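You operate a simulated robot arm through the tools that you are given. There is no shell and no other tool.

You run a simulated robot arm. Do the job below in one go: nothing can be reset, and whatever is moved stays where it is left.

JOB
Set the controls near the top of the packing counter. At the end: the sealer lever is set to down; the sealer switch is switched off; the heat dial is turned to 0; the funnel is set to over the seat; whatever was shut is shut again. Leave all else as you found it, and nothing knocked over. The funnel goes clockwise seen from above, to its stop. The sealer lever goes to its stop.

Only the result counts: the job must be done as asked and must still hold three seconds after the hand-in. Knocking over, shifting, dropping, spilling or breaking anything else fails it.

ROBOT AND FRAMES
A 6-joint arm with a two-finger parallel gripper, fixed in place. Base frame: the origin is at the foot of the arm, x ahead of it, y to its left, z up. Units: m, rad, N and s.
With the tool pointing down near the work surface it reaches from about 0.22 to 0.58 m from the base axis. Its first joint turns from -2.897 to 2.897 rad. Payload 1.5 kg.
The tool frame sits at the grasp point between the pads (the TCP): z along the fingers, y along the line on which they close. The tips reach 0.03 m beyond it. Largest opening 0.08 m; finger width 0.017, thickness 0.012; the body of the gripper, 0.04 by 0.082 m, starts 0.08 m behind the TCP.
Orientation is that of the tool frame in the base frame, as [roll, pitch, yaw] about the fixed x, y, z axes, in that order (R = Rz(yaw) Ry(pitch) Rx(roll)). With the fingers straight down and closing along the base's y, the tool's x points along the base's -x, its y along +y and its z along -z.

CONTROLS
- The arm moves only by the tool jog_arm. Its argument "commands" is text: rows parted by semicolons, each of 7 numbers parted by spaces: the turn, a rotation vector about the tool's x, y, z in units of 5 degrees (1.0 is 5 degrees), then the shift along the tool's x, y, z in units of 25 mm (1.0 is 25 mm), then the finger opening in m, from 0 to 0.08. In form: wx wy wz dx dy dz hand; .... A call has 1 to 20 rows; each row shifts and turns the commanded pose from where the row before left it, along the tool's axes as they then stand. A call with a number of a shift or a turn outside -1 to 1 is refused whole. Rows are played at 5 a second. More than 0.05 m and 0.15 rad between two rows, or a gripper value outside its range, and nothing of the call is played. A pose out of reach is approached as far as the arm can. The call stops where the force on the tool passes 40 N (or 10 N more than at its start, if that is more) or the arm is blocked; 0.2 s more then pass. Each finger travels about 0.072 m/s and halts on what it meets, pressing with about 43 N; the grip force reading is that of the motor and also rises with nothing between the fingers. The clock runs only during rows and for 0.2 s after the last one: add rows that do not move to give the fingers time. It gives the time, the measured TCP pose, the force on the tool (base axes), the opening and the grip force at its end, in the units of the frame above (readings bear some noise), with the torque about the TCP (base axes, N m) and any sound that the robot's microphone picked up.
- Cameras (640 x 400 px; columns grow to the right, rows downward): "scene" is fixed at [0.0508, 0.6495, 0.8451]; the picture's right is [-0.87, -0.49, 0.00], its down [-0.23, 0.42, -0.88] and it looks along [0.42, -0.77, -0.48] (base axes); focal length 371 px, centre (320, 200). "wrist" rides on the gripper at [0.072, -0.007, -0.122] in the tool frame; the picture's right is [0.09, 1.00, 0.00], its down [-0.84, 0.08, -0.54] and it looks along [-0.54, 0.05, 0.84] (tool axes); focal length 238 px, centre (320, 200). There is no depth. A picture from a camera that has moved, and an enlarged one, comes with that camera's place and axes in the base frame and with its lens.
- capture(camera): a new picture of that camera. No time passes.
- close_up(camera, box): a new picture of the part [left, top, right, bottom] of that camera's present view, enlarged. No time passes.
- sign_off(): hands the job in; it is judged then, once.

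Nothing tells you positions but the pictures and the camera data. Unless the task says otherwise, let go and move clear before handing in.

The tools are called as a command line: name --argument value ..., lists and objects as JSON in quotes. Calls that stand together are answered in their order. jog_arm: Moves the arm, as the interface text tells. Its arguments: {"type":"object","properties":{"commands":{"type":"string"}},"required":["commands"]} The other tools are called the same way: capture (camera) takes a picture; close_up (camera, box) takes an enlarged picture of a part of a camera's view; sign_off () hands the job in.

At the start:

```text
time_s: 0.0
position: [0.2734, -0.0948, 0.5114]
orientation: [-3.141, 0.002, 3.141]
wrist_force: [0.4, 0.2, 0.4]
ft_torque: [0.0, -0.01, -0.02]
width: 0.0801
grasp_force: 0.1
```

scene: 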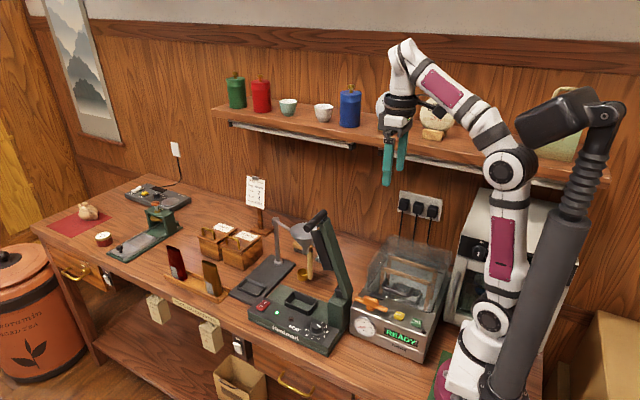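
wrist: 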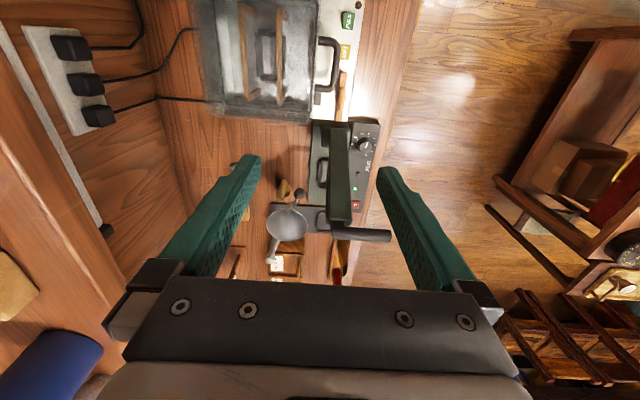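

I see a counter with a sealer (green lever raised, red switch, dial) and a funnel on a swing arm beside it. I'll look closer before moving.

close_up --camera "scene" --box '[220, 190, 380, 370]'

close_up --camera "wrist" --box '[220, 80, 420, 290]'

close_up --camera "scene" --box '[240, 280, 350, 360]'

close_up --camera "scene" --box '[20, 140, 320, 400]'

```text
2.22 times, centred on (300, 280) of scene
camera zoom: at [0.0508, 0.6495, 0.8451], right [-0.87, -0.49, 0.0], down [-0.23, 0.42, -0.88], along [0.42, -0.77, -0.48], focal length 824 px, centre (364, 22)
```

zoom: 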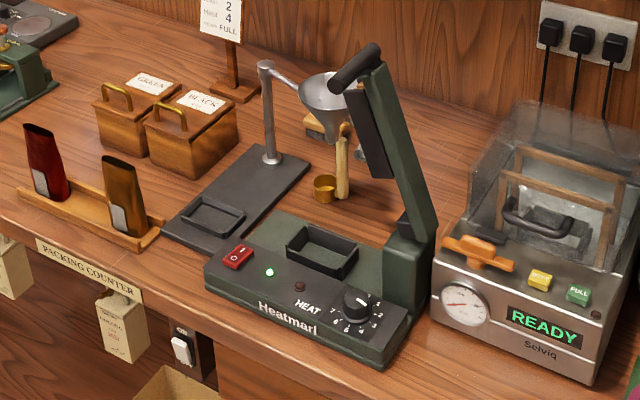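

```text
1.90 times, centred on (320, 185) of wrist
camera zoom: at [0.2026, -0.1023, 0.6345], right [-0.09, 1.0, 0.0], down [0.84, 0.08, 0.54], along [0.54, 0.05, -0.84], focal length 454 px, centre (320, 229)
```

zoom: 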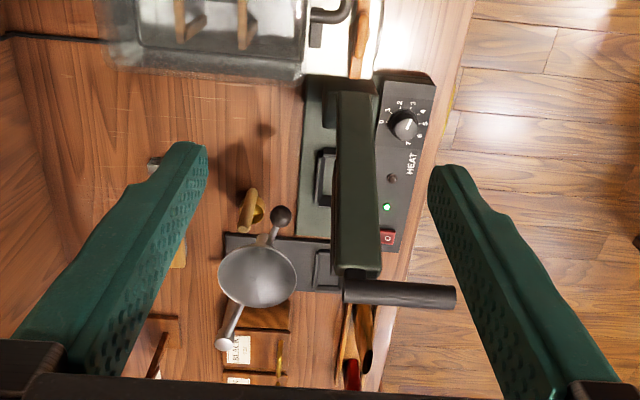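

```text
5.00 times, centred on (295, 320) of scene
camera zoom: at [0.0508, 0.6495, 0.8451], right [-0.87, -0.49, 0.0], down [-0.23, 0.42, -0.88], along [0.42, -0.77, -0.48], focal length 1853 px, centre (445, -400)
```

zoom: 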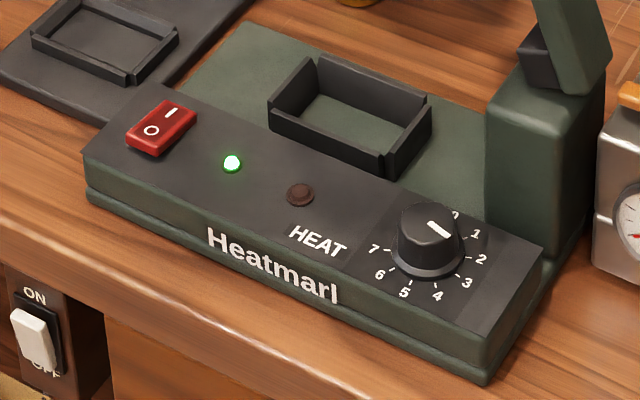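

```text
1.54 times, centred on (170, 270) of scene
camera zoom: at [0.0508, 0.6495, 0.8451], right [-0.87, -0.49, 0.0], down [-0.23, 0.42, -0.88], along [0.42, -0.77, -0.48], focal length 570 px, centre (551, 92)
```

zoom: 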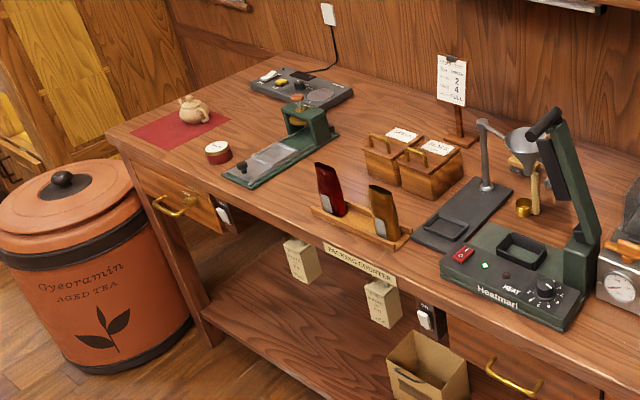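

The Heatmari sealer sits around x 0.35–0.6, with its lever raised, its switch on and its dial near mid-scale. The funnel's post is near (0.69, -0.20). I'll zoom in on the details.

close_up --camera "wrist" --box '[330, 110, 390, 150]'

close_up --camera "wrist" --box '[250, 170, 400, 270]'

close_up --camera "scene" --box '[270, 200, 360, 260]'

close_up --camera "scene" --box '[290, 305, 350, 345]'

```text
10.00 times, centred on (360, 130) of wrist
camera zoom: at [0.2026, -0.1023, 0.6345], right [-0.09, 1.0, 0.0], down [0.84, 0.08, 0.54], along [0.54, 0.05, -0.84], focal length 2384 px, centre (-80, 900)
```

zoom: 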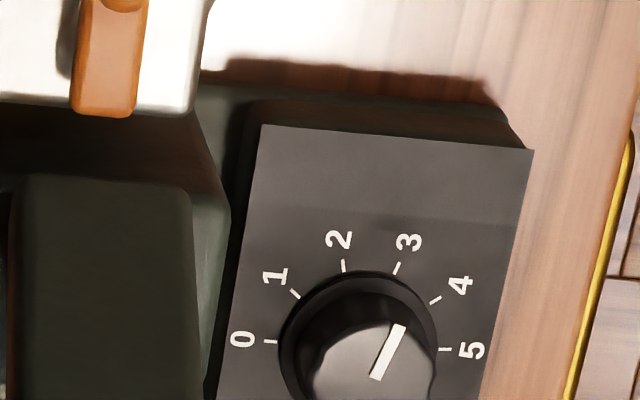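

```text
4.00 times, centred on (325, 220) of wrist
camera zoom: at [0.2026, -0.1023, 0.6345], right [-0.09, 1.0, 0.0], down [0.84, 0.08, 0.54], along [0.54, 0.05, -0.84], focal length 953 px, centre (300, 120)
```

zoom: 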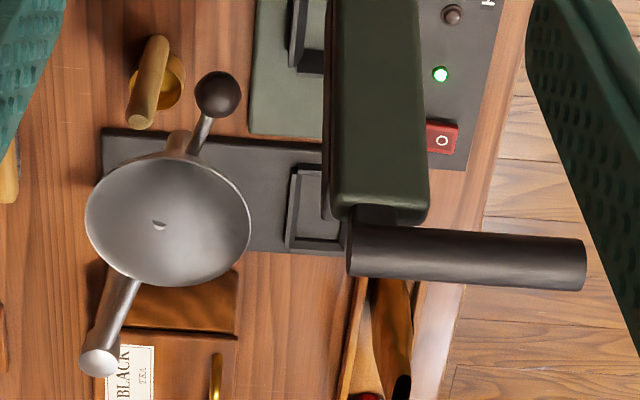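

```text
6.67 times, centred on (315, 230) of scene
camera zoom: at [0.0508, 0.6495, 0.8451], right [-0.87, -0.49, 0.0], down [-0.23, 0.42, -0.88], along [0.42, -0.77, -0.48], focal length 2471 px, centre (353, 0)
```

zoom: 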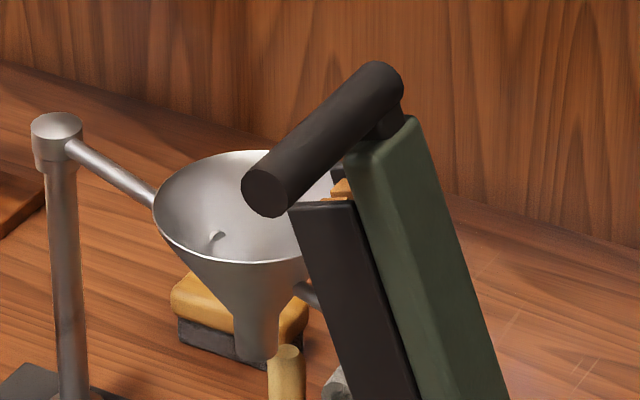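

```text
10.00 times, centred on (320, 325) of scene
camera zoom: at [0.0508, 0.6495, 0.8451], right [-0.87, -0.49, 0.0], down [-0.23, 0.42, -0.88], along [0.42, -0.77, -0.48], focal length 3706 px, centre (320, -1050)
```

zoom: 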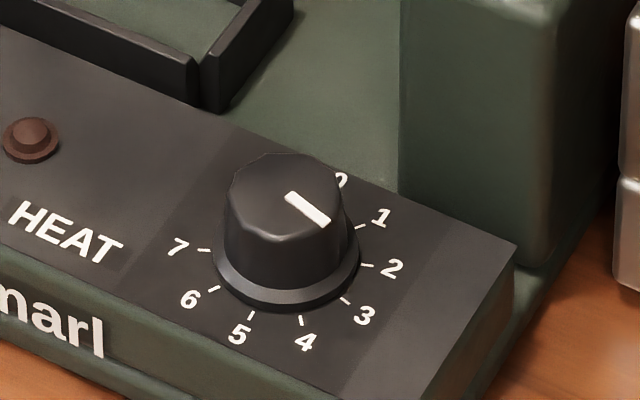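

The lever handle is near (0.427, -0.01, 0.368), the funnel knob near (0.463, -0.12, 0.21), the dial near (0.40, 0.028) pointing at 3, and the switch's O side near (0.578, 0.037, 0.06). First I'll turn the gripper 90°, close the fingers, and move out over the switch on the free side of the lever.

jog_arm --commands "0 0 -1 0 0 0 0; 0 0 -1 0 0 0 0; 0 0 -1 0 0 0 0; 0 0 -1 0 0 0 0; 0 0 -1 0 0 0 0; 0 0 -1 0 0 0 0; 0 0 -1 0 0 0 0; 0 0 -1 0 0 0 0; 0 0 -1 0 0 0 0; 0 0 -1 0 0 0 0; 0 0 -1 0 0 0 0; 0 0 -1 0 0 0 0; 0 0 -1 0 0 0 0; 0 0 -1 0 0 0 0; 0 0 -1 0 0 0 0; 0 0 -1 0 0 0 0; 0 0 -1 0 0 0 0; 0 0 -1 0 0 0 0"

```text
time_s: 3.8
position: [0.2743, -0.0929, 0.5073]
orientation: [-3.138, -0.001, -1.57]
wrist_force: [0.1, 1.7, 0.0]
ft_torque: [0.01, 0.01, -0.01]
width: 0.0002
grasp_force: 21.4
out of reach, approached as far as the arm can: row 18
```

The yaw is done and sits close to some limit. Next I'll move to the +y side, then forward.

jog_arm --commands "0 0 0 -1 0 0 0; 0 0 0 -1 0 0 0; 0 0 0 -1 0 0 0; 0 0 0 -1 0 0 0; 0 0 0 -1 0 0 0; 0 0 0 -1 0 0 0; 0 0 0 -1 0 0.5 0; 0 0 0 -1 0 0.5 0; 0 0 0 0 -1 0.5 0; 0 0 0 0 -1 0.5 0; 0 0 0 0 -1 0.5 0; 0 0 0 0 -1 0.5 0; 0 0 0 0 -1 0.5 0; 0 0 0 0 -1 0.5 0; 0 0 0 0 -1 0.5 0; 0 0 0 0 -1 0.5 0"

capture --camera "scene"

capture --camera "wrist"

```text
time_s: 7.2
position: [0.4748, 0.1054, 0.3809]
orientation: [-3.14, 0.0, -1.573]
wrist_force: [0.9, -0.3, -0.3]
ft_torque: [-0.02, -0.01, 0.01]
width: 0.0
grasp_force: 21.0
```

```text
taken
```

scene: 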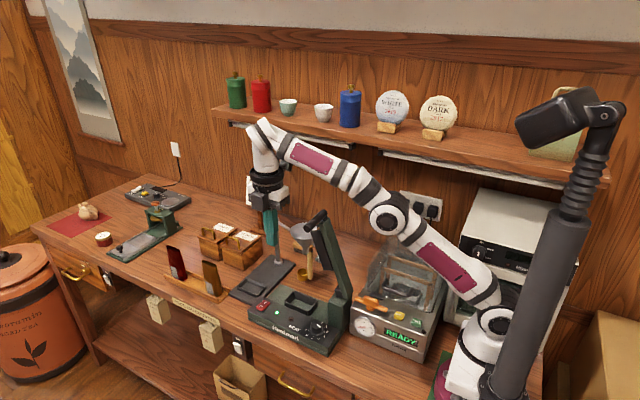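

```text
taken
camera wrist: at [0.4822, 0.0327, 0.5042], right [-1.0, -0.09, 0.0], down [-0.08, 0.84, 0.54], along [-0.05, 0.54, -0.84], focal length 238 px, centre (320, 200)
```

wrist: 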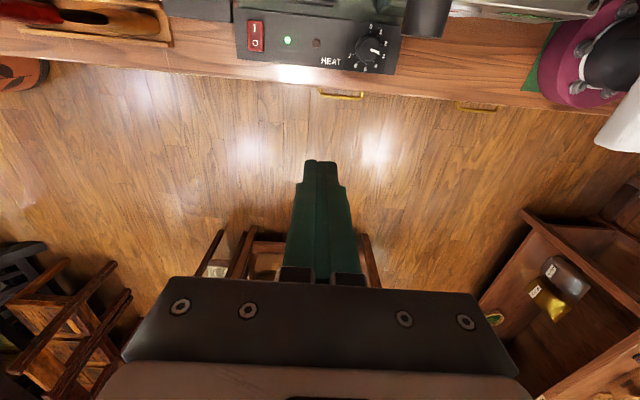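

The gripper is clear of the lever. I'll zoom in on the switch and dial from here to refine their positions.

close_up --camera "wrist" --box '[230, 0, 330, 63]'

close_up --camera "wrist" --box '[320, 0, 460, 88]'

close_up --camera "scene" --box '[230, 100, 390, 260]'

```text
6.35 times, centred on (280, 32) of wrist
camera zoom: at [0.4822, 0.0327, 0.5042], right [-1.0, -0.09, 0.0], down [-0.08, 0.84, 0.54], along [-0.05, 0.54, -0.84], focal length 1513 px, centre (574, 1270)
```

zoom: 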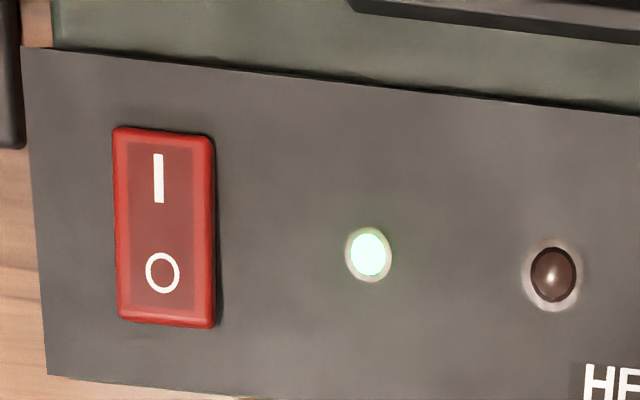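

```text
4.55 times, centred on (390, 44) of wrist
camera zoom: at [0.4822, 0.0327, 0.5042], right [-1.0, -0.09, 0.0], down [-0.08, 0.84, 0.54], along [-0.05, 0.54, -0.84], focal length 1083 px, centre (2, 909)
```

zoom: 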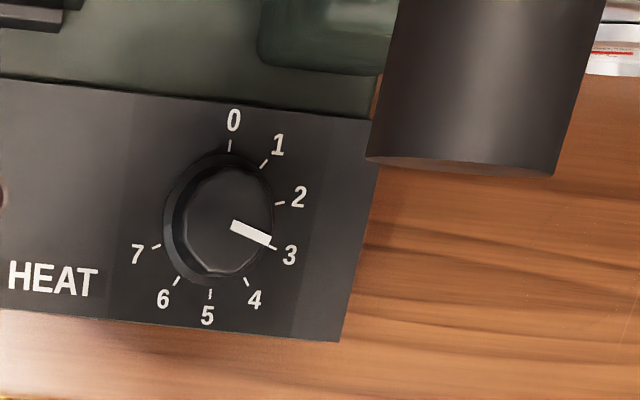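

```text
2.50 times, centred on (310, 180) of scene
camera zoom: at [0.0508, 0.6495, 0.8451], right [-0.87, -0.49, 0.0], down [-0.23, 0.42, -0.88], along [0.42, -0.77, -0.48], focal length 926 px, centre (345, 250)
```

zoom: 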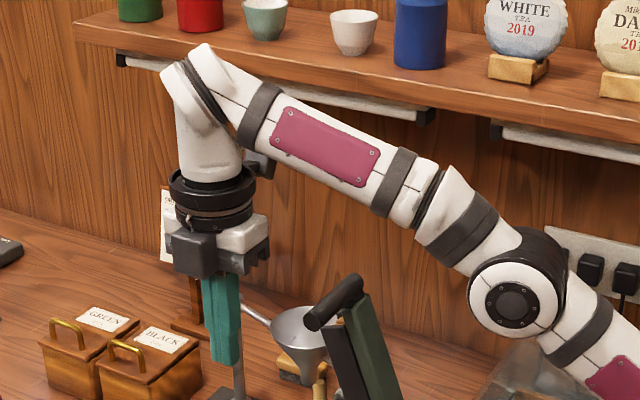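

Switch O end is at about (0.582, 0.037, 0.062). I'll move above it and descend partway.

jog_arm --commands "0 0 0 0 -1 0 0; 0 0 0 0 -1 0 0; 0 0 0 0 -1 0 0; 0 0 0 0 -1 0 0; 0 0 0 0 -0.25 0 0; 0 0 0 1 0 1 0; 0 0 0 1 0 1 0; 0 0 0 0.58 0 1 0; 0 0 0 0 0 1 0; 0 0 0 0 0 1 0; 0 0 0 0 0 1 0; 0 0 0 0 0 1 0; 0 0 0 0 0 1 0; 0 0 0 0 0 1 0; 0 0 0 0 0 1 0;0 0 0 0 0 0 0"

close_up --camera "scene" --box '[210, 200, 370, 360]'

capture --camera "wrist"

```text
time_s: 10.6
position: [0.4994, 0.0466, 0.1409]
orientation: [-3.089, 0.006, -1.571]
wrist_force: [0.6, -0.3, -0.7]
ft_torque: [0.01, 0.01, 0.01]
width: 0.0005
grasp_force: 20.8
out of reach, approached as far as the arm can: row 1, 2, 3, 4, 5
```

```text
2.50 times, centred on (290, 280) of scene
camera zoom: at [0.0508, 0.6495, 0.8451], right [-0.87, -0.49, 0.0], down [-0.23, 0.42, -0.88], along [0.42, -0.77, -0.48], focal length 926 px, centre (395, 0)
```

zoom: 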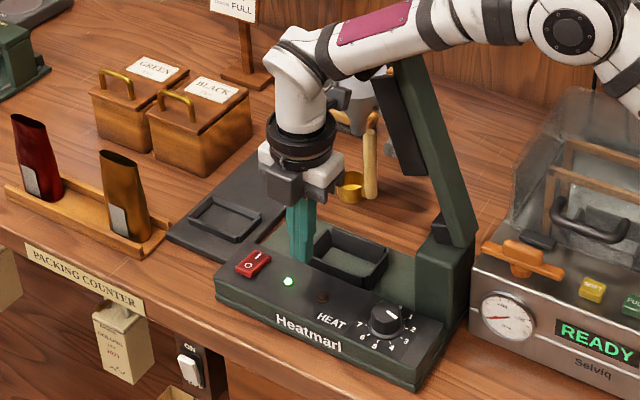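

```text
taken
camera wrist: at [0.5, -0.0261, 0.2643], right [-0.99, -0.09, -0.05], down [-0.11, 0.83, 0.54], along [-0.01, 0.54, -0.84], focal length 238 px, centre (320, 200)
```

wrist: 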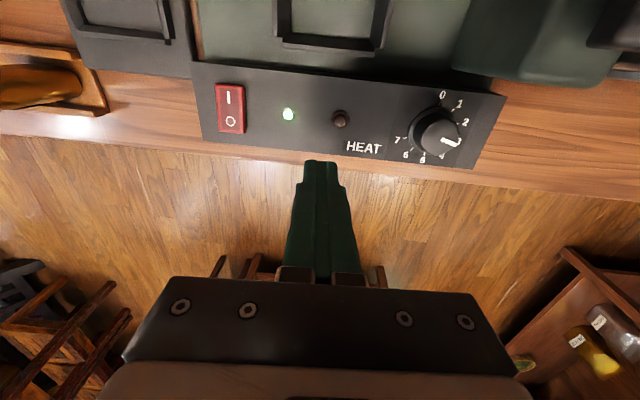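

At that height the arm reaches only x≈0.50, and the forearm is close to the lever handle. I'll shift to +y and tilt the tool sideways and outward so the wrist stays clear of the lever.

jog_arm --commands "0 0 0 -1 0 0 0; 0 0 0 -1 0 0 0; 0 0 0 -1 0 0 0; 0 0 0 -1 0 0 0; 0 1 0 0 0 0 0; 0 1 0 0 0 0 0; 0 1 0 0 0 0 0; 0 1 0 0 0 0 0; 0 1 0 0 0 0 0; 0 1 0 0 0 0 0; 1 0 0 0 0 0 0; 1 0 0 0 0 0 0; 1 0 0 0 0 0 0; 1 0 0 0 0 0 0; 0 0 0 0 0 0 0"

capture --camera "scene"

capture --camera "wrist"

```text
time_s: 13.8
position: [0.4859, 0.1445, 0.1219]
orientation: [-2.792, -0.523, -1.574]
wrist_force: [0.4, 0.8, -0.2]
ft_torque: [0.0, 0.02, 0.0]
width: 0.0
grasp_force: 21.3
```

```text
taken
```

scene: 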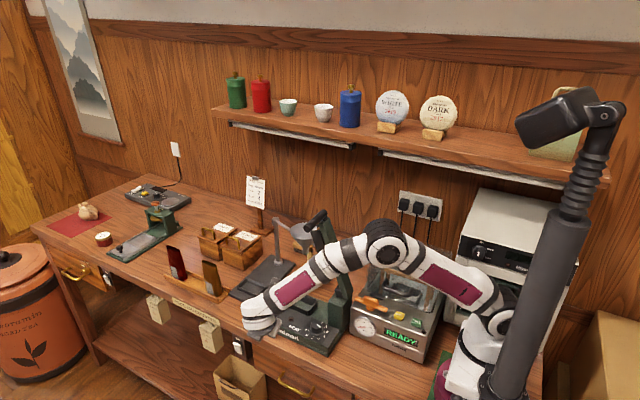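

```text
taken
camera wrist: at [0.451, 0.1412, 0.2603], right [-0.94, -0.25, -0.25], down [-0.26, 0.97, 0.0], along [0.24, 0.06, -0.97], focal length 238 px, centre (320, 200)
```

wrist: 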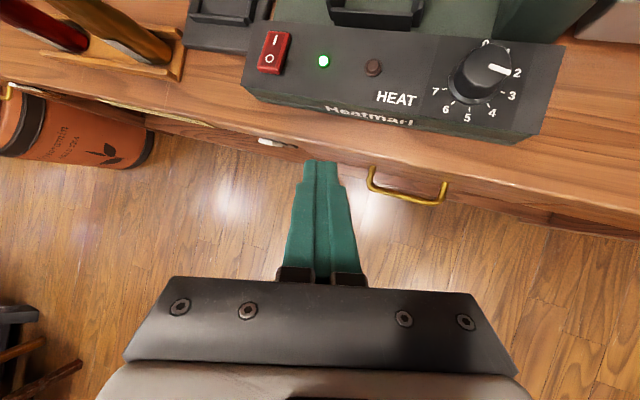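

The arm is clear of the lever. Next I'll bring the fingertips above the O end of the switch.

jog_arm --commands "0 0 0 0.846 -0.738 0.752 0; 0 0 0 0.846 -0.738 0.752 0; 0 0 0 0.846 -0.738 0.752 0; 0 0 0 0.846 -0.738 0.752 0; 0 0 0 0 0 0 0"

capture --camera "wrist"

close_up --camera "scene" --box '[220, 220, 380, 340]'

```text
time_s: 15.0
position: [0.5807, 0.0489, 0.1251]
orientation: [-2.791, -0.524, -1.571]
wrist_force: [0.1, -0.8, -1.1]
ft_torque: [0.01, 0.01, 0.0]
width: 0.0001
grasp_force: 21.5
```

```text
taken
camera wrist: at [0.5463, 0.0454, 0.2634], right [-0.94, -0.25, -0.25], down [-0.26, 0.97, 0.0], along [0.24, 0.06, -0.97], focal length 238 px, centre (320, 200)
```

wrist: 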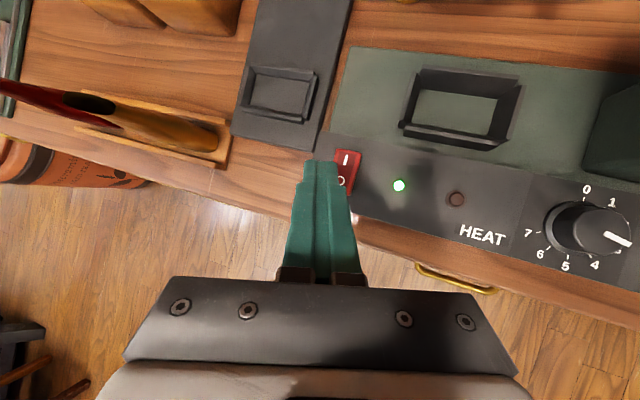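

```text
3.33 times, centred on (300, 280) of scene
camera zoom: at [0.0508, 0.6495, 0.8451], right [-0.87, -0.49, 0.0], down [-0.23, 0.42, -0.88], along [0.42, -0.77, -0.48], focal length 1235 px, centre (387, -67)
```

zoom: 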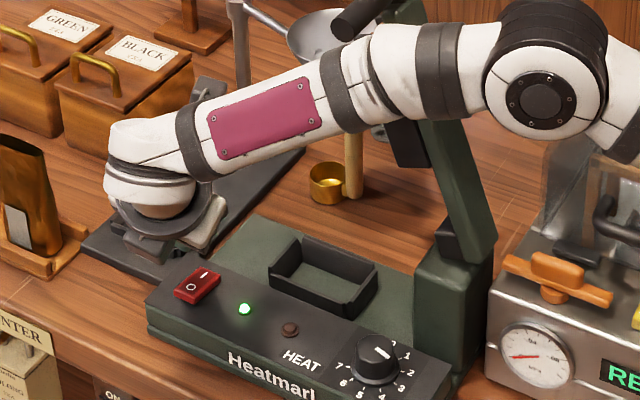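

The fingertip corner is over the O mark. I'll press down gently in small steps.

jog_arm --commands "0 0 0 -0.25 0.148 0.407 0; 0 0 0 -0.25 0.148 0.407 0; 0 0 0 -0.06 0.0355 0.0977 0; 0 0 0 -0.06 0.0355 0.0977 0; 0 0 0 0 0 0 0"

close_up --camera "wrist" --box '[260, 120, 420, 220]'

```text
time_s: 16.2
position: [0.5822, 0.0505, 0.0935]
orientation: [-2.792, -0.524, -1.573]
wrist_force: [-0.3, 0.1, 0.1]
ft_torque: [0.03, -0.04, 0.0]
width: 0.0001
grasp_force: 21.3
```

```text
4.00 times, centred on (340, 170) of wrist
camera zoom: at [0.5462, 0.0464, 0.2327], right [-0.94, -0.25, -0.25], down [-0.26, 0.97, 0.0], along [0.24, 0.06, -0.97], focal length 953 px, centre (240, 320)
```

zoom: 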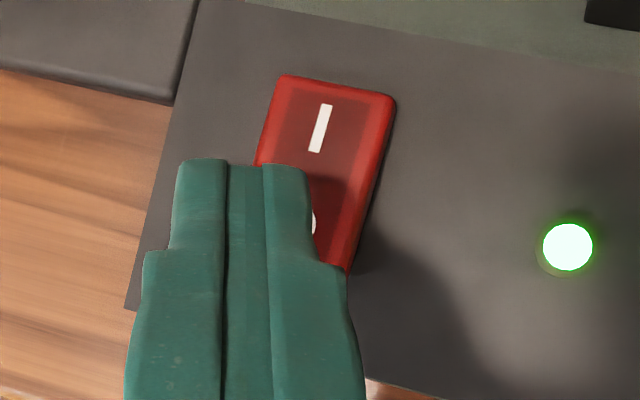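

No contact yet and the corner is lined up over the O end, so I'll continue down in fine steps.

jog_arm --commands "0 0 0 -0.06 0.0355 0.0977 0; 0 0 0 -0.04 0.0237 0.0651 0; 0 0 0 0 0 0 0"

close_up --camera "wrist" --box '[260, 120, 420, 220]'

```text
time_s: 17.0
position: [0.5813, 0.0501, 0.0887]
orientation: [-2.791, -0.524, -1.572]
wrist_force: [0.7, -0.6, 0.8]
ft_torque: [-0.02, 0.0, 0.0]
width: 0.0002
grasp_force: 21.8
```

```text
4.00 times, centred on (340, 170) of wrist
camera zoom: at [0.5458, 0.046, 0.2272], right [-0.94, -0.25, -0.25], down [-0.26, 0.97, 0.0], along [0.24, 0.06, -0.97], focal length 953 px, centre (240, 320)
```

zoom: 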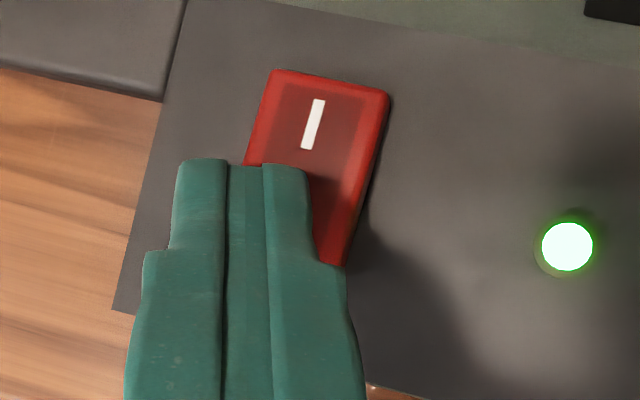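

jog_arm --commands "0 0 0 -0.04 0.0237 0.0651 0; 0 0 0 -0.04 0.0237 0.0651 0; 0 0 0 0 0 0 0"

close_up --camera "wrist" --box '[260, 120, 420, 220]'

```text
time_s: 17.8
position: [0.5807, 0.0514, 0.0851]
orientation: [-2.791, -0.524, -1.573]
wrist_force: [-0.4, -0.7, -0.8]
ft_torque: [-0.02, 0.0, 0.02]
width: 0.0002
grasp_force: 21.2
```

```text
4.00 times, centred on (340, 170) of wrist
camera zoom: at [0.5458, 0.0461, 0.2232], right [-0.94, -0.25, -0.25], down [-0.26, 0.97, 0.0], along [0.24, 0.06, -0.97], focal length 953 px, centre (240, 320)
```

zoom: 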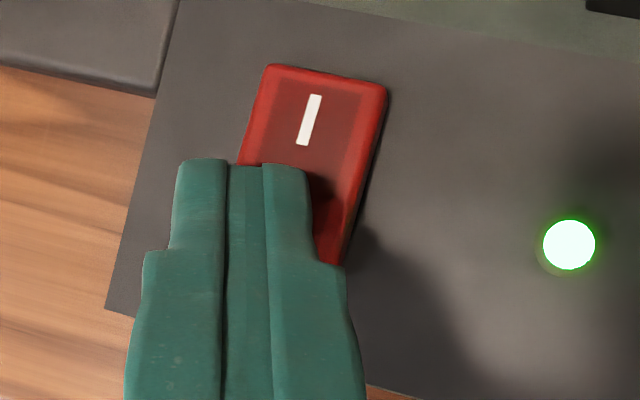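

jog_arm --commands "0 0 0 -0.04 0.0237 0.0651 0; 0 0 0 -0.04 0.0237 0.0651 0; 0 0 0 0 0 0 0"

close_up --camera "wrist" --box '[260, 120, 420, 220]'

close_up --camera "scene" --box '[230, 270, 330, 340]'

```text
time_s: 18.6
position: [0.5807, 0.051, 0.0809]
orientation: [-2.79, -0.524, -1.573]
wrist_force: [-0.2, -0.6, 0.2]
ft_torque: [-0.05, -0.02, 0.02]
width: 0.0001
grasp_force: 21.4
```

```text
4.00 times, centred on (340, 170) of wrist
camera zoom: at [0.5457, 0.0458, 0.2193], right [-0.94, -0.25, -0.25], down [-0.26, 0.97, 0.0], along [0.24, 0.06, -0.97], focal length 953 px, centre (240, 320)
```

zoom: 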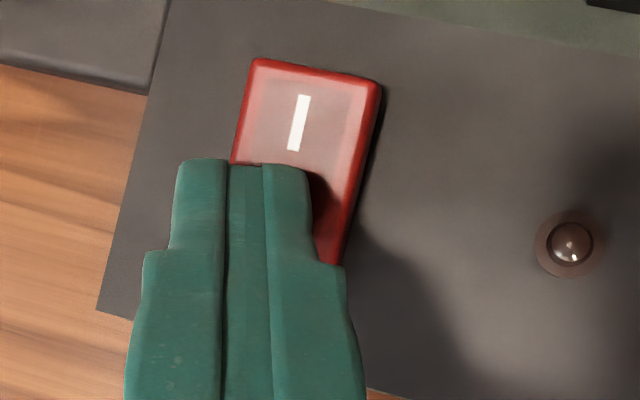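

```text
5.71 times, centred on (280, 305) of scene
camera zoom: at [0.0508, 0.6495, 0.8451], right [-0.87, -0.49, 0.0], down [-0.23, 0.42, -0.88], along [0.42, -0.77, -0.48], focal length 2118 px, centre (549, -400)
```

zoom: 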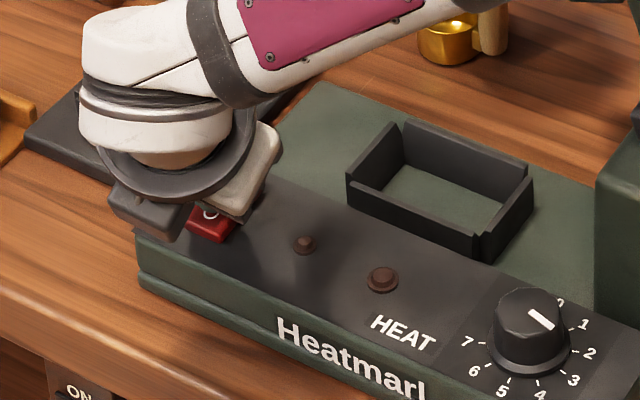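

The switch is off and its LED is dark. I'll lift off, retreat to the front side, and check that the lever hasn't moved.

jog_arm --commands "0 0 0 0.5 -0.296 -0.814 0; 0 0 0 0.5 -0.296 -0.814 0; 0 0 0 -0.866 -0.171 -0.47 0; 0 0 0 -0.866 -0.171 -0.47 0; 0 0 0 -0.866 -0.171 -0.47 0; 0 0 0 -0.366 -0.467 -1 0; 0 0 0 -0.366 -0.467 -1 0; 0 0 0 0.5 -0.296 -0.814 0; -1 0 0 0.5 -0.296 -0.814 0; -1 0 0 0 0 0 0; -1 0 0 0 0 0 0; -1 0 0 0 0 0 0; 0 -1 0 0 0 0 0; 0 -1 0 0 0 0 0; 0 -1 0 0 0 0 0; 0 -1 0 0 0 0 0; 0 -1 0 0 0 0 0; 0 -1 0 0 0 0 0"

capture --camera "scene"

close_up --camera "scene" --box '[220, 190, 380, 370]'

```text
time_s: 22.4
position: [0.5376, 0.1805, 0.192]
orientation: [-3.141, 0.001, -1.571]
wrist_force: [0.9, -0.1, 0.1]
ft_torque: [0.01, 0.03, -0.03]
width: 0.0
grasp_force: 21.6
out of reach, approached as far as the arm can: row 9, 10, 11, 12, 13, 14, 15, 16, 17, 18
```

```text
taken
```

scene: 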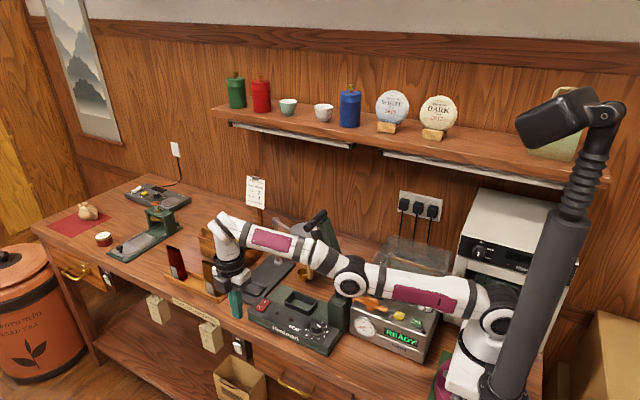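

```text
2.22 times, centred on (300, 280) of scene
camera zoom: at [0.0508, 0.6495, 0.8451], right [-0.87, -0.49, 0.0], down [-0.23, 0.42, -0.88], along [0.42, -0.77, -0.48], focal length 824 px, centre (364, 22)
```

zoom: 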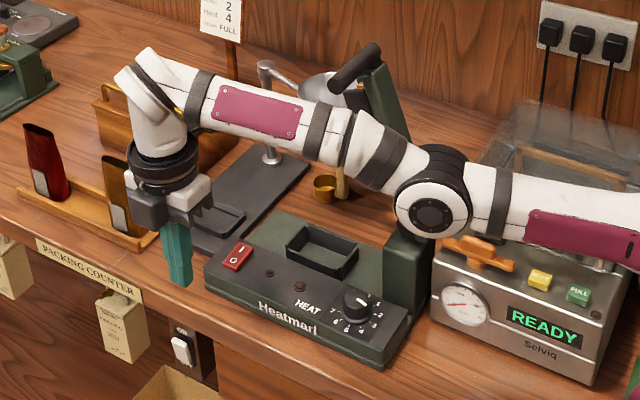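

The lever hasn't moved and everything is standing. Next I'll retract and raise the arm, then rotate the gripper back to its original yaw.

jog_arm --commands "0 0 0 0 1 -0.5 0; 0 0 0 0 1 -1 0; 0 0 0 0 1 -1 0; 0 0 0 0 1 -1 0; 0 0 0 0 1 -1 0; 0 0 0 0 1 -1 0; 0 0 0 0 1 -1 0; 0 0 0 0 1 -1 0; 0 0 0 0 1 -1 0; 0 0 0 0 0 -1 0; 0 0 0 0 0 -1 0; 0 0 0 0 0 -1 0;0 0 0 0 0 0 0"

jog_arm --commands "0 0 1 0 0 0 0; 0 0 1 0 0 0 0; 0 0 1 0 0 0 0; 0 0 1 0 0 0 0; 0 0 1 0 0 0 0; 0 0 1 0 0 0 0; 0 0 1 0 0 0 0; 0 0 1 0 0 0 0; 0 0 1 0 0 0 0; 0 0 1 0 0 0 0; 0 0 1 0 0 0 0; 0 0 1 0 0 0 0; 0 0 1 0 0 0 0; 0 0 1 0 0 0 0; 0 0 1 0 0 0 0; 0 0 1 0 0 0 0; 0 0 1 0 0 0 0; 0 0 1 0 0 0 0"

```text
time_s: 25.2
position: [0.4838, 0.2005, 0.3212]
orientation: [-3.139, 0.003, -1.572]
wrist_force: [-0.3, -0.5, 0.6]
ft_torque: [-0.05, 0.03, 0.0]
width: 0.0
grasp_force: 21.5
out of reach, approached as far as the arm can: row 1, 2, 3, 4, 5, 6, 7, 8, 9, 10, 11, 12
```

```text
time_s: 29.0
position: [0.4819, 0.2081, 0.3186]
orientation: [3.136, 0.004, 3.137]
wrist_force: [1.0, 0.2, 0.6]
ft_torque: [0.0, -0.02, -0.03]
width: 0.0
grasp_force: 21.4
out of reach, approached as far as the arm can: row 3, 9
```

Yaw is back to the original. I'll retract first, then raise, then cross to the −y side behind the lever.

jog_arm --commands "0 0 0 1 0 0 0; 0 0 0 1 0 0 0; 0 0 0 1 0 0 0; 0 0 0 1 0 0 0; 0 0 0 1 0 0 0; 0 0 0 1 0 0 0; 0 0 0 1 0 0 0; 0 0 0 0 0 -1 0; 0 0 0 0 0 -1 0; 0 0 0 0 0 -1 0; 0 0 0 0 0 -1 0; 0 0 0 0 0 -1 0; 0 0 0 0 0 -1 0; 0 0 0 0 0 0 0"

jog_arm --commands "0 0 0 0 -1 0 0; 0 0 0 0 -1 0 0; 0 0 0 0 -1 0 0; 0 0 0 0 -1 0 0; 0 0 0 0 -1 0 0; 0 0 0 0 -1 0 0; 0 0 0 0 -1 0 0; 0 0 0 0 -1 0 0; 0 0 0 0 -1 0 0; 0 0 0 0 -1 0 0; 0 0 0 0 -1 0 0; 0 0 0 0 -1 0 0; 0 0 0 0 -1 0 0; 0 0 0 0 -1 0 0; 0 0 0 0 -1 0 0; 0 0 0 0 -1 0 0; 0 0 0 0 0 0 0"

capture --camera "wrist"

capture --camera "scene"

```text
time_s: 32.0
position: [0.4356, 0.2578, 0.3531]
orientation: [-3.141, 0.001, -3.142]
wrist_force: [0.3, 0.8, -0.4]
ft_torque: [0.01, 0.02, 0.01]
width: 0.0002
grasp_force: 21.2
out of reach, approached as far as the arm can: row 1, 2, 3, 4, 5, 6, 7, 8, 9, 10, 11, 12, 13
```

```text
time_s: 35.6
position: [0.5087, -0.0967, 0.3365]
orientation: [3.138, 0.01, 3.137]
wrist_force: [-0.4, -0.5, -0.6]
ft_torque: [0.0, 0.02, 0.0]
width: 0.0001
grasp_force: 21.1
out of reach, approached as far as the arm can: row 1, 2, 3, 4, 5, 6, 7, 8, 10, 15, 16
```

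```text
taken
camera wrist: at [0.4354, -0.104, 0.4598], right [-0.09, 1.0, 0.0], down [0.83, 0.07, 0.55], along [0.55, 0.05, -0.84], focal length 238 px, centre (320, 200)
```

wrist: 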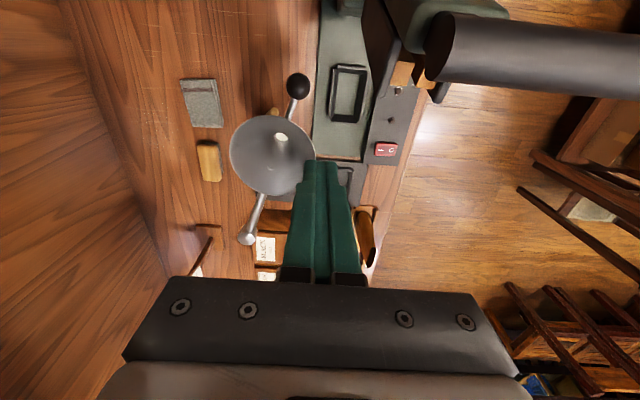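

```text
taken
```

scene: 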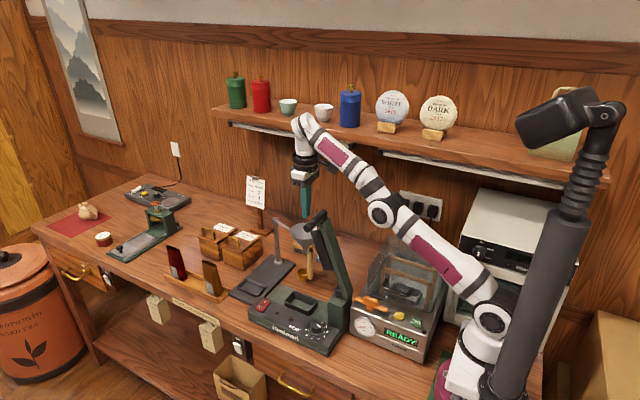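

The arm got stretched nearly straight, so it slid along its reach limit instead of retracting. I'll take a closer look, then lower a little to bend the elbow again.

close_up --camera "scene" --box '[270, 90, 560, 380]'

jog_arm --commands "0 0 0 0.2 0 0.4 0; 0 0 0 0.2 0 0.4 0; 0 0 0 0 0 0 0"

close_up --camera "scene" --box '[270, 90, 560, 380]'

```text
1.38 times, centred on (415, 235) of scene
camera zoom: at [0.0508, 0.6495, 0.8451], right [-0.87, -0.49, 0.0], down [-0.23, 0.42, -0.88], along [0.42, -0.77, -0.48], focal length 511 px, centre (189, 152)
```

zoom: 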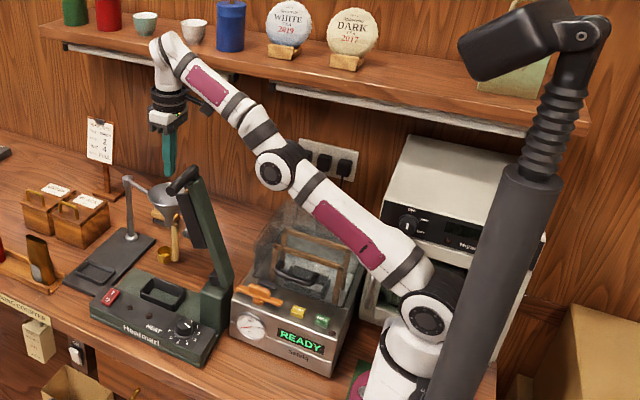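

```text
time_s: 36.4
position: [0.5085, -0.0971, 0.3376]
orientation: [3.137, 0.009, 3.138]
wrist_force: [0.6, -0.3, 1.0]
ft_torque: [0.01, 0.0, 0.02]
width: 0.0
grasp_force: 21.3
out of reach, approached as far as the arm can: row 1, 2
```

```text
1.38 times, centred on (415, 235) of scene
camera zoom: at [0.0508, 0.6495, 0.8451], right [-0.87, -0.49, 0.0], down [-0.23, 0.42, -0.88], along [0.42, -0.77, -0.48], focal length 511 px, centre (189, 152)
```

zoom: 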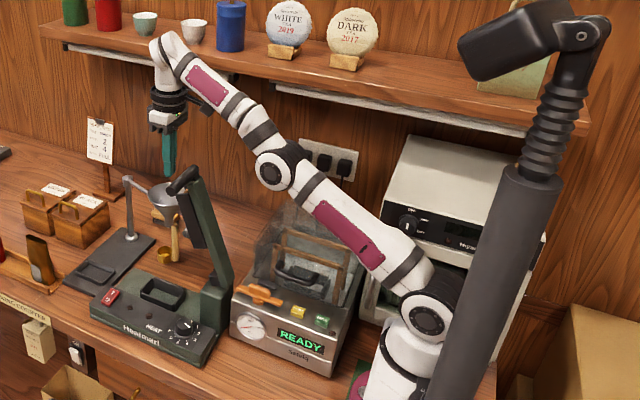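

Moving sideways along the chord should bring the elbow out of its straight position. I'll go back toward y≈0 and then retract very slightly.

jog_arm --commands "0 0 0 0 1 0 0; 0 0 0 0 1 0 0; 0 0 0 0 1 0 0; 0 0 0 0 1 0 0; 0 0 0 0.2 0 0 0; 0 0 0 0.2 0 0 0; 0 0 0 0.2 0 0 0; 0 0 0 0 0 0 0"

```text
time_s: 38.2
position: [0.4931, 0.0044, 0.3376]
orientation: [-3.141, 0.0, -3.142]
wrist_force: [0.4, 0.2, 0.9]
ft_torque: [-0.01, 0.0, -0.02]
width: 0.0
grasp_force: 21.4
```

The elbow is bent again. Next I'll cross to y≈-0.16 at this safe height, then tilt the tool outward.

jog_arm --commands "0 0 0 0.5 0 0 0; 0 0 0 0 -1 0 0; 0 0 0 0 -1 0 0; 0 0 0 0 -1 0 0; 0 0 0 0 -1 0 0; 0 0 0 0 -1 0 0; 0 0 0 0 -1 0 0; 0 0 0 0 -0.8 0 0; 0 -1 0 0 0 0 0; 0 -1 0 0 0 0 0; 0 -1 0 0 0 0 0; 0 -1 0 0 0 0 0; 0 -1 0 0 0 0 0; 0 -1 0 0 0 0 0; 0 0 0 0 0 0 0"

capture --camera "wrist"

capture --camera "scene"

```text
time_s: 41.4
position: [0.4807, -0.1659, 0.3369]
orientation: [-3.141, 0.526, 3.141]
wrist_force: [0.5, 0.3, -0.1]
ft_torque: [-0.02, 0.01, 0.0]
width: 0.0
grasp_force: 21.5
```

```text
taken
camera wrist: at [0.3576, -0.173, 0.4083], right [-0.08, 1.0, -0.05], down [0.45, 0.08, 0.89], along [0.89, 0.05, -0.46], focal length 238 px, centre (320, 200)
```

wrist: 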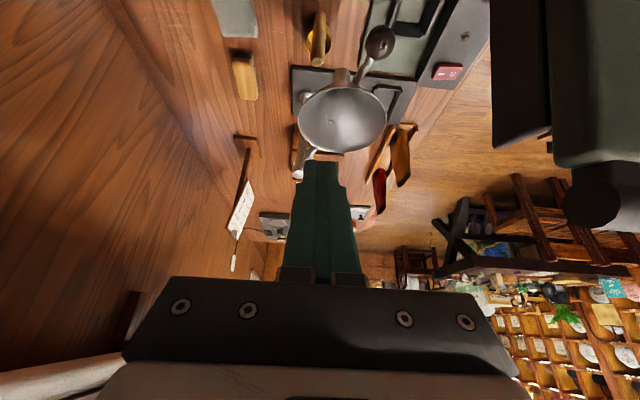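

```text
taken
```

scene: 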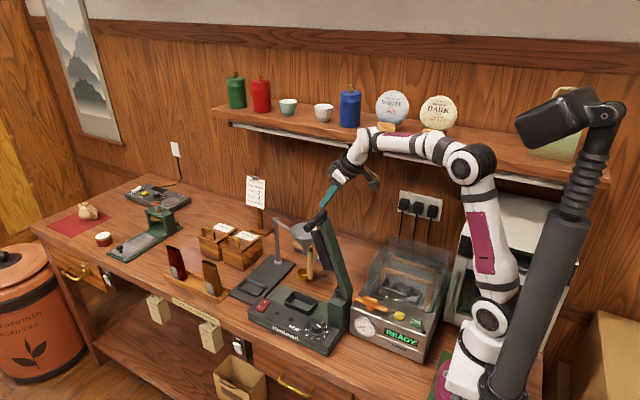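

The elbow is well bent and the view confirms the funnel at about (0.534, -0.145). I'll tilt a bit more and move to a hover point behind the funnel's swing arm.

jog_arm --commands "0 -1 0 0 0 0 0; 0 -1 0 0 0 0 0; -1 0 0 0 0 0 0; -1 0 0 0 0 0 0; -1 0 0 0 0 0 0; 0 0 0 -0.564 -0.706 0.936 0; 0 0 0 -0.564 -0.706 0.936 0; 0 0 0 -0.564 -0.706 0.936 0; 0 0 0 -0.564 -0.706 0.936 0; 0 0 0 0 0 0 0"

capture --camera "wrist"

close_up --camera "scene" --box '[220, 150, 380, 250]'

```text
time_s: 43.8
position: [0.604, -0.181, 0.3019]
orientation: [2.893, 0.714, -3.086]
wrist_force: [-0.4, -0.3, -0.1]
ft_torque: [0.01, -0.03, 0.01]
width: 0.0
grasp_force: 21.2
stopped in row 10: the arm was blocked; the commanded pose is now the measured one
```

```text
taken
camera wrist: at [0.4752, -0.2245, 0.3443], right [-0.28, 0.95, 0.12], down [0.28, -0.04, 0.96], along [0.92, 0.31, -0.25], focal length 238 px, centre (320, 200)
```

wrist: 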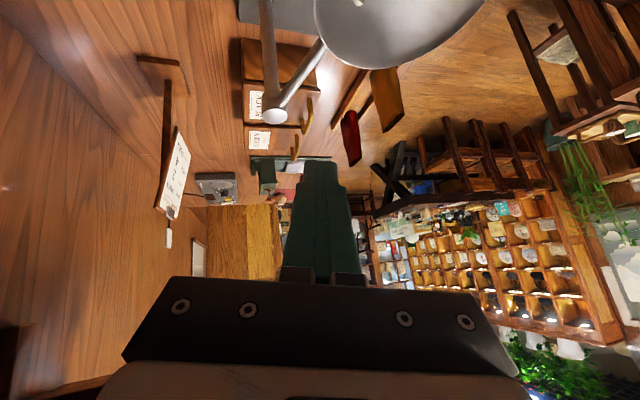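

```text
4.00 times, centred on (300, 200) of scene
camera zoom: at [0.0508, 0.6495, 0.8451], right [-0.87, -0.49, 0.0], down [-0.23, 0.42, -0.88], along [0.42, -0.77, -0.48], focal length 1482 px, centre (400, 200)
```

zoom: 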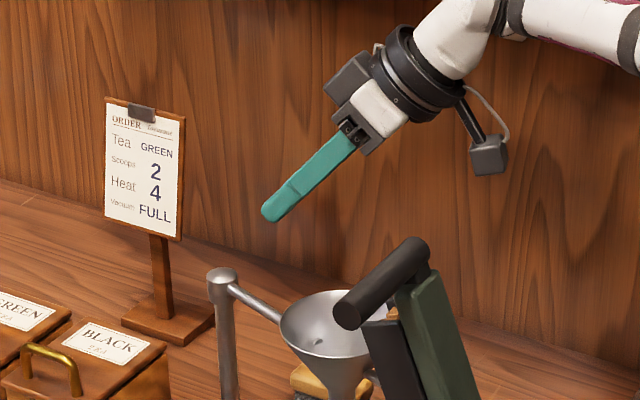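

The motion was blocked. I need to see whether part of the arm is touching the shelf.

capture --camera "scene"

close_up --camera "scene" --box '[300, 80, 520, 230]'

```text
taken
```

scene: 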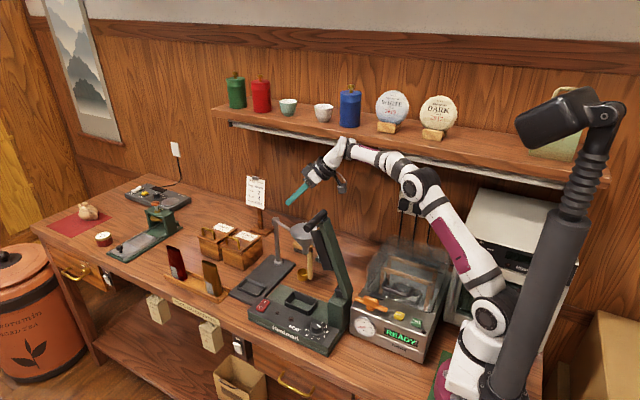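

```text
2.67 times, centred on (410, 155) of scene
camera zoom: at [0.0508, 0.6495, 0.8451], right [-0.87, -0.49, 0.0], down [-0.23, 0.42, -0.88], along [0.42, -0.77, -0.48], focal length 988 px, centre (80, 320)
```

zoom: 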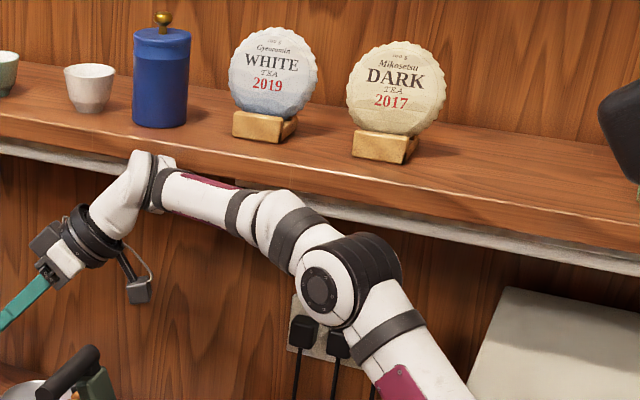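

The forearm was brushing the shelf's front edge, and nothing on the shelf moved. I'll back away toward +y and take out the side tilt so the wrist comes off the shelf.

jog_arm --commands "0 0 0 0.257 0.888 0.556 0; 0.405 -0.125 0.466 0 0 0 0; 1 0 0 0 0 0 0; 1 0 0 0 0 0 0; 0.84 0 0 0 0 0 0; 0 0 0 0 0 0 0"

close_up --camera "scene" --box '[220, 70, 500, 260]'

capture --camera "wrist"

```text
time_s: 45.2
position: [0.6007, -0.1577, 0.2901]
orientation: [3.14, 0.712, 3.136]
wrist_force: [0.0, -0.3, -0.1]
ft_torque: [-0.01, -0.02, 0.02]
width: 0.0
grasp_force: 21.0
```

```text
2.11 times, centred on (360, 165) of scene
camera zoom: at [0.0508, 0.6495, 0.8451], right [-0.87, -0.49, 0.0], down [-0.23, 0.42, -0.88], along [0.42, -0.77, -0.48], focal length 780 px, centre (236, 274)
```

zoom: 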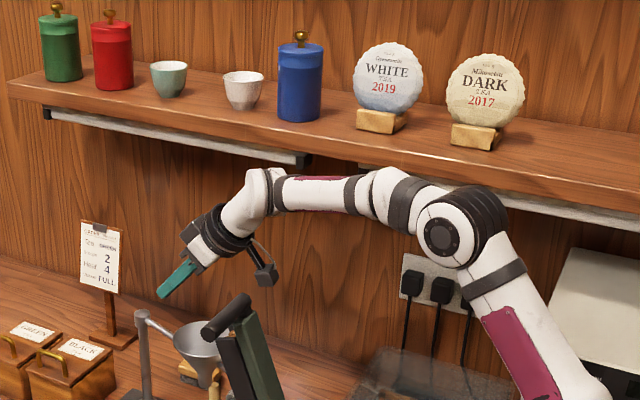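

```text
taken
camera wrist: at [0.4678, -0.1643, 0.3368], right [-0.07, 1.0, -0.06], down [0.28, 0.07, 0.96], along [0.96, 0.05, -0.28], focal length 238 px, centre (320, 200)
```

wrist: 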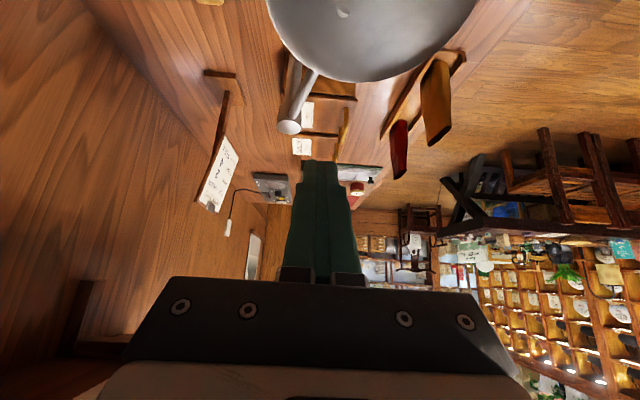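

The wrist is clear of the shelf. Next I'll lower the closed fingers to the −y side of the funnel's swing arm.

jog_arm --commands "0 0 0 0.624 -0.906 0.518 0; 0 0 0 0.624 -0.906 0.518 0; 0 0 0 0.549 0.07 0.636 0; 0 0 0 0.549 0.07 0.636 0; 0 0 0 0 0 0 0"

capture --camera "wrist"

close_up --camera "scene" --box '[240, 150, 400, 270]'

```text
time_s: 46.4
position: [0.5961, -0.1969, 0.2068]
orientation: [3.139, 0.713, 3.137]
wrist_force: [-0.2, 0.3, 0.0]
ft_torque: [-0.02, 0.0, -0.04]
width: 0.0
grasp_force: 21.4
```

```text
taken
camera wrist: at [0.4612, -0.205, 0.2536], right [-0.07, 1.0, -0.06], down [0.28, 0.07, 0.96], along [0.96, 0.05, -0.28], focal length 238 px, centre (320, 200)
```

wrist: 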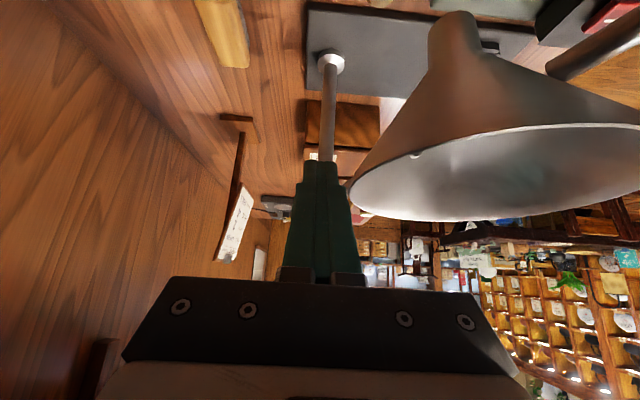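

```text
3.33 times, centred on (320, 210) of scene
camera zoom: at [0.0508, 0.6495, 0.8451], right [-0.87, -0.49, 0.0], down [-0.23, 0.42, -0.88], along [0.42, -0.77, -0.48], focal length 1235 px, centre (320, 167)
```

zoom: 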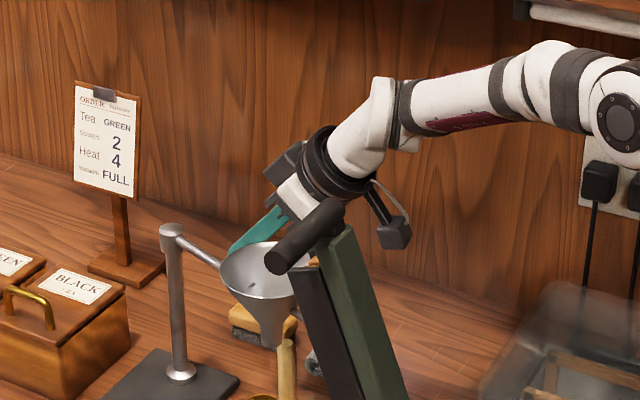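

The fingers sit just behind the swing arm. I'll push it gently along its clockwise arc, a little at a time.

jog_arm --commands "0 0 0 0 0.62 0 0; 0 0 0 0 0.62 0 0; 0 0 0 -0.09 0.464 0.08 0; 0 0 0 0 0 0 0"

close_up --camera "scene" --box '[240, 150, 400, 270]'

capture --camera "wrist"

```text
time_s: 47.4
position: [0.5976, -0.1553, 0.2077]
orientation: [3.139, 0.711, 3.135]
wrist_force: [0.9, 0.3, -0.6]
ft_torque: [-0.01, 0.03, -0.02]
width: 0.0
grasp_force: 21.6
```

```text
3.33 times, centred on (320, 210) of scene
camera zoom: at [0.0508, 0.6495, 0.8451], right [-0.87, -0.49, 0.0], down [-0.23, 0.42, -0.88], along [0.42, -0.77, -0.48], focal length 1235 px, centre (320, 167)
```

zoom: 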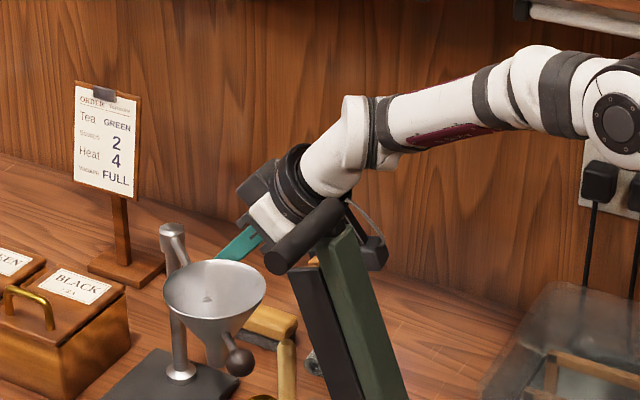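

```text
taken
camera wrist: at [0.4636, -0.1622, 0.2547], right [-0.07, 1.0, -0.06], down [0.28, 0.07, 0.96], along [0.96, 0.05, -0.28], focal length 238 px, centre (320, 200)
```

wrist: 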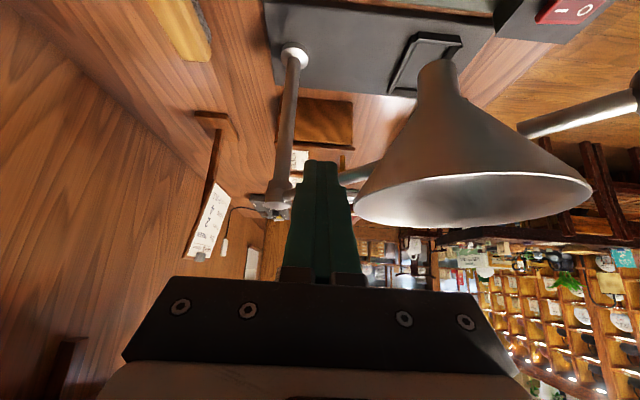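

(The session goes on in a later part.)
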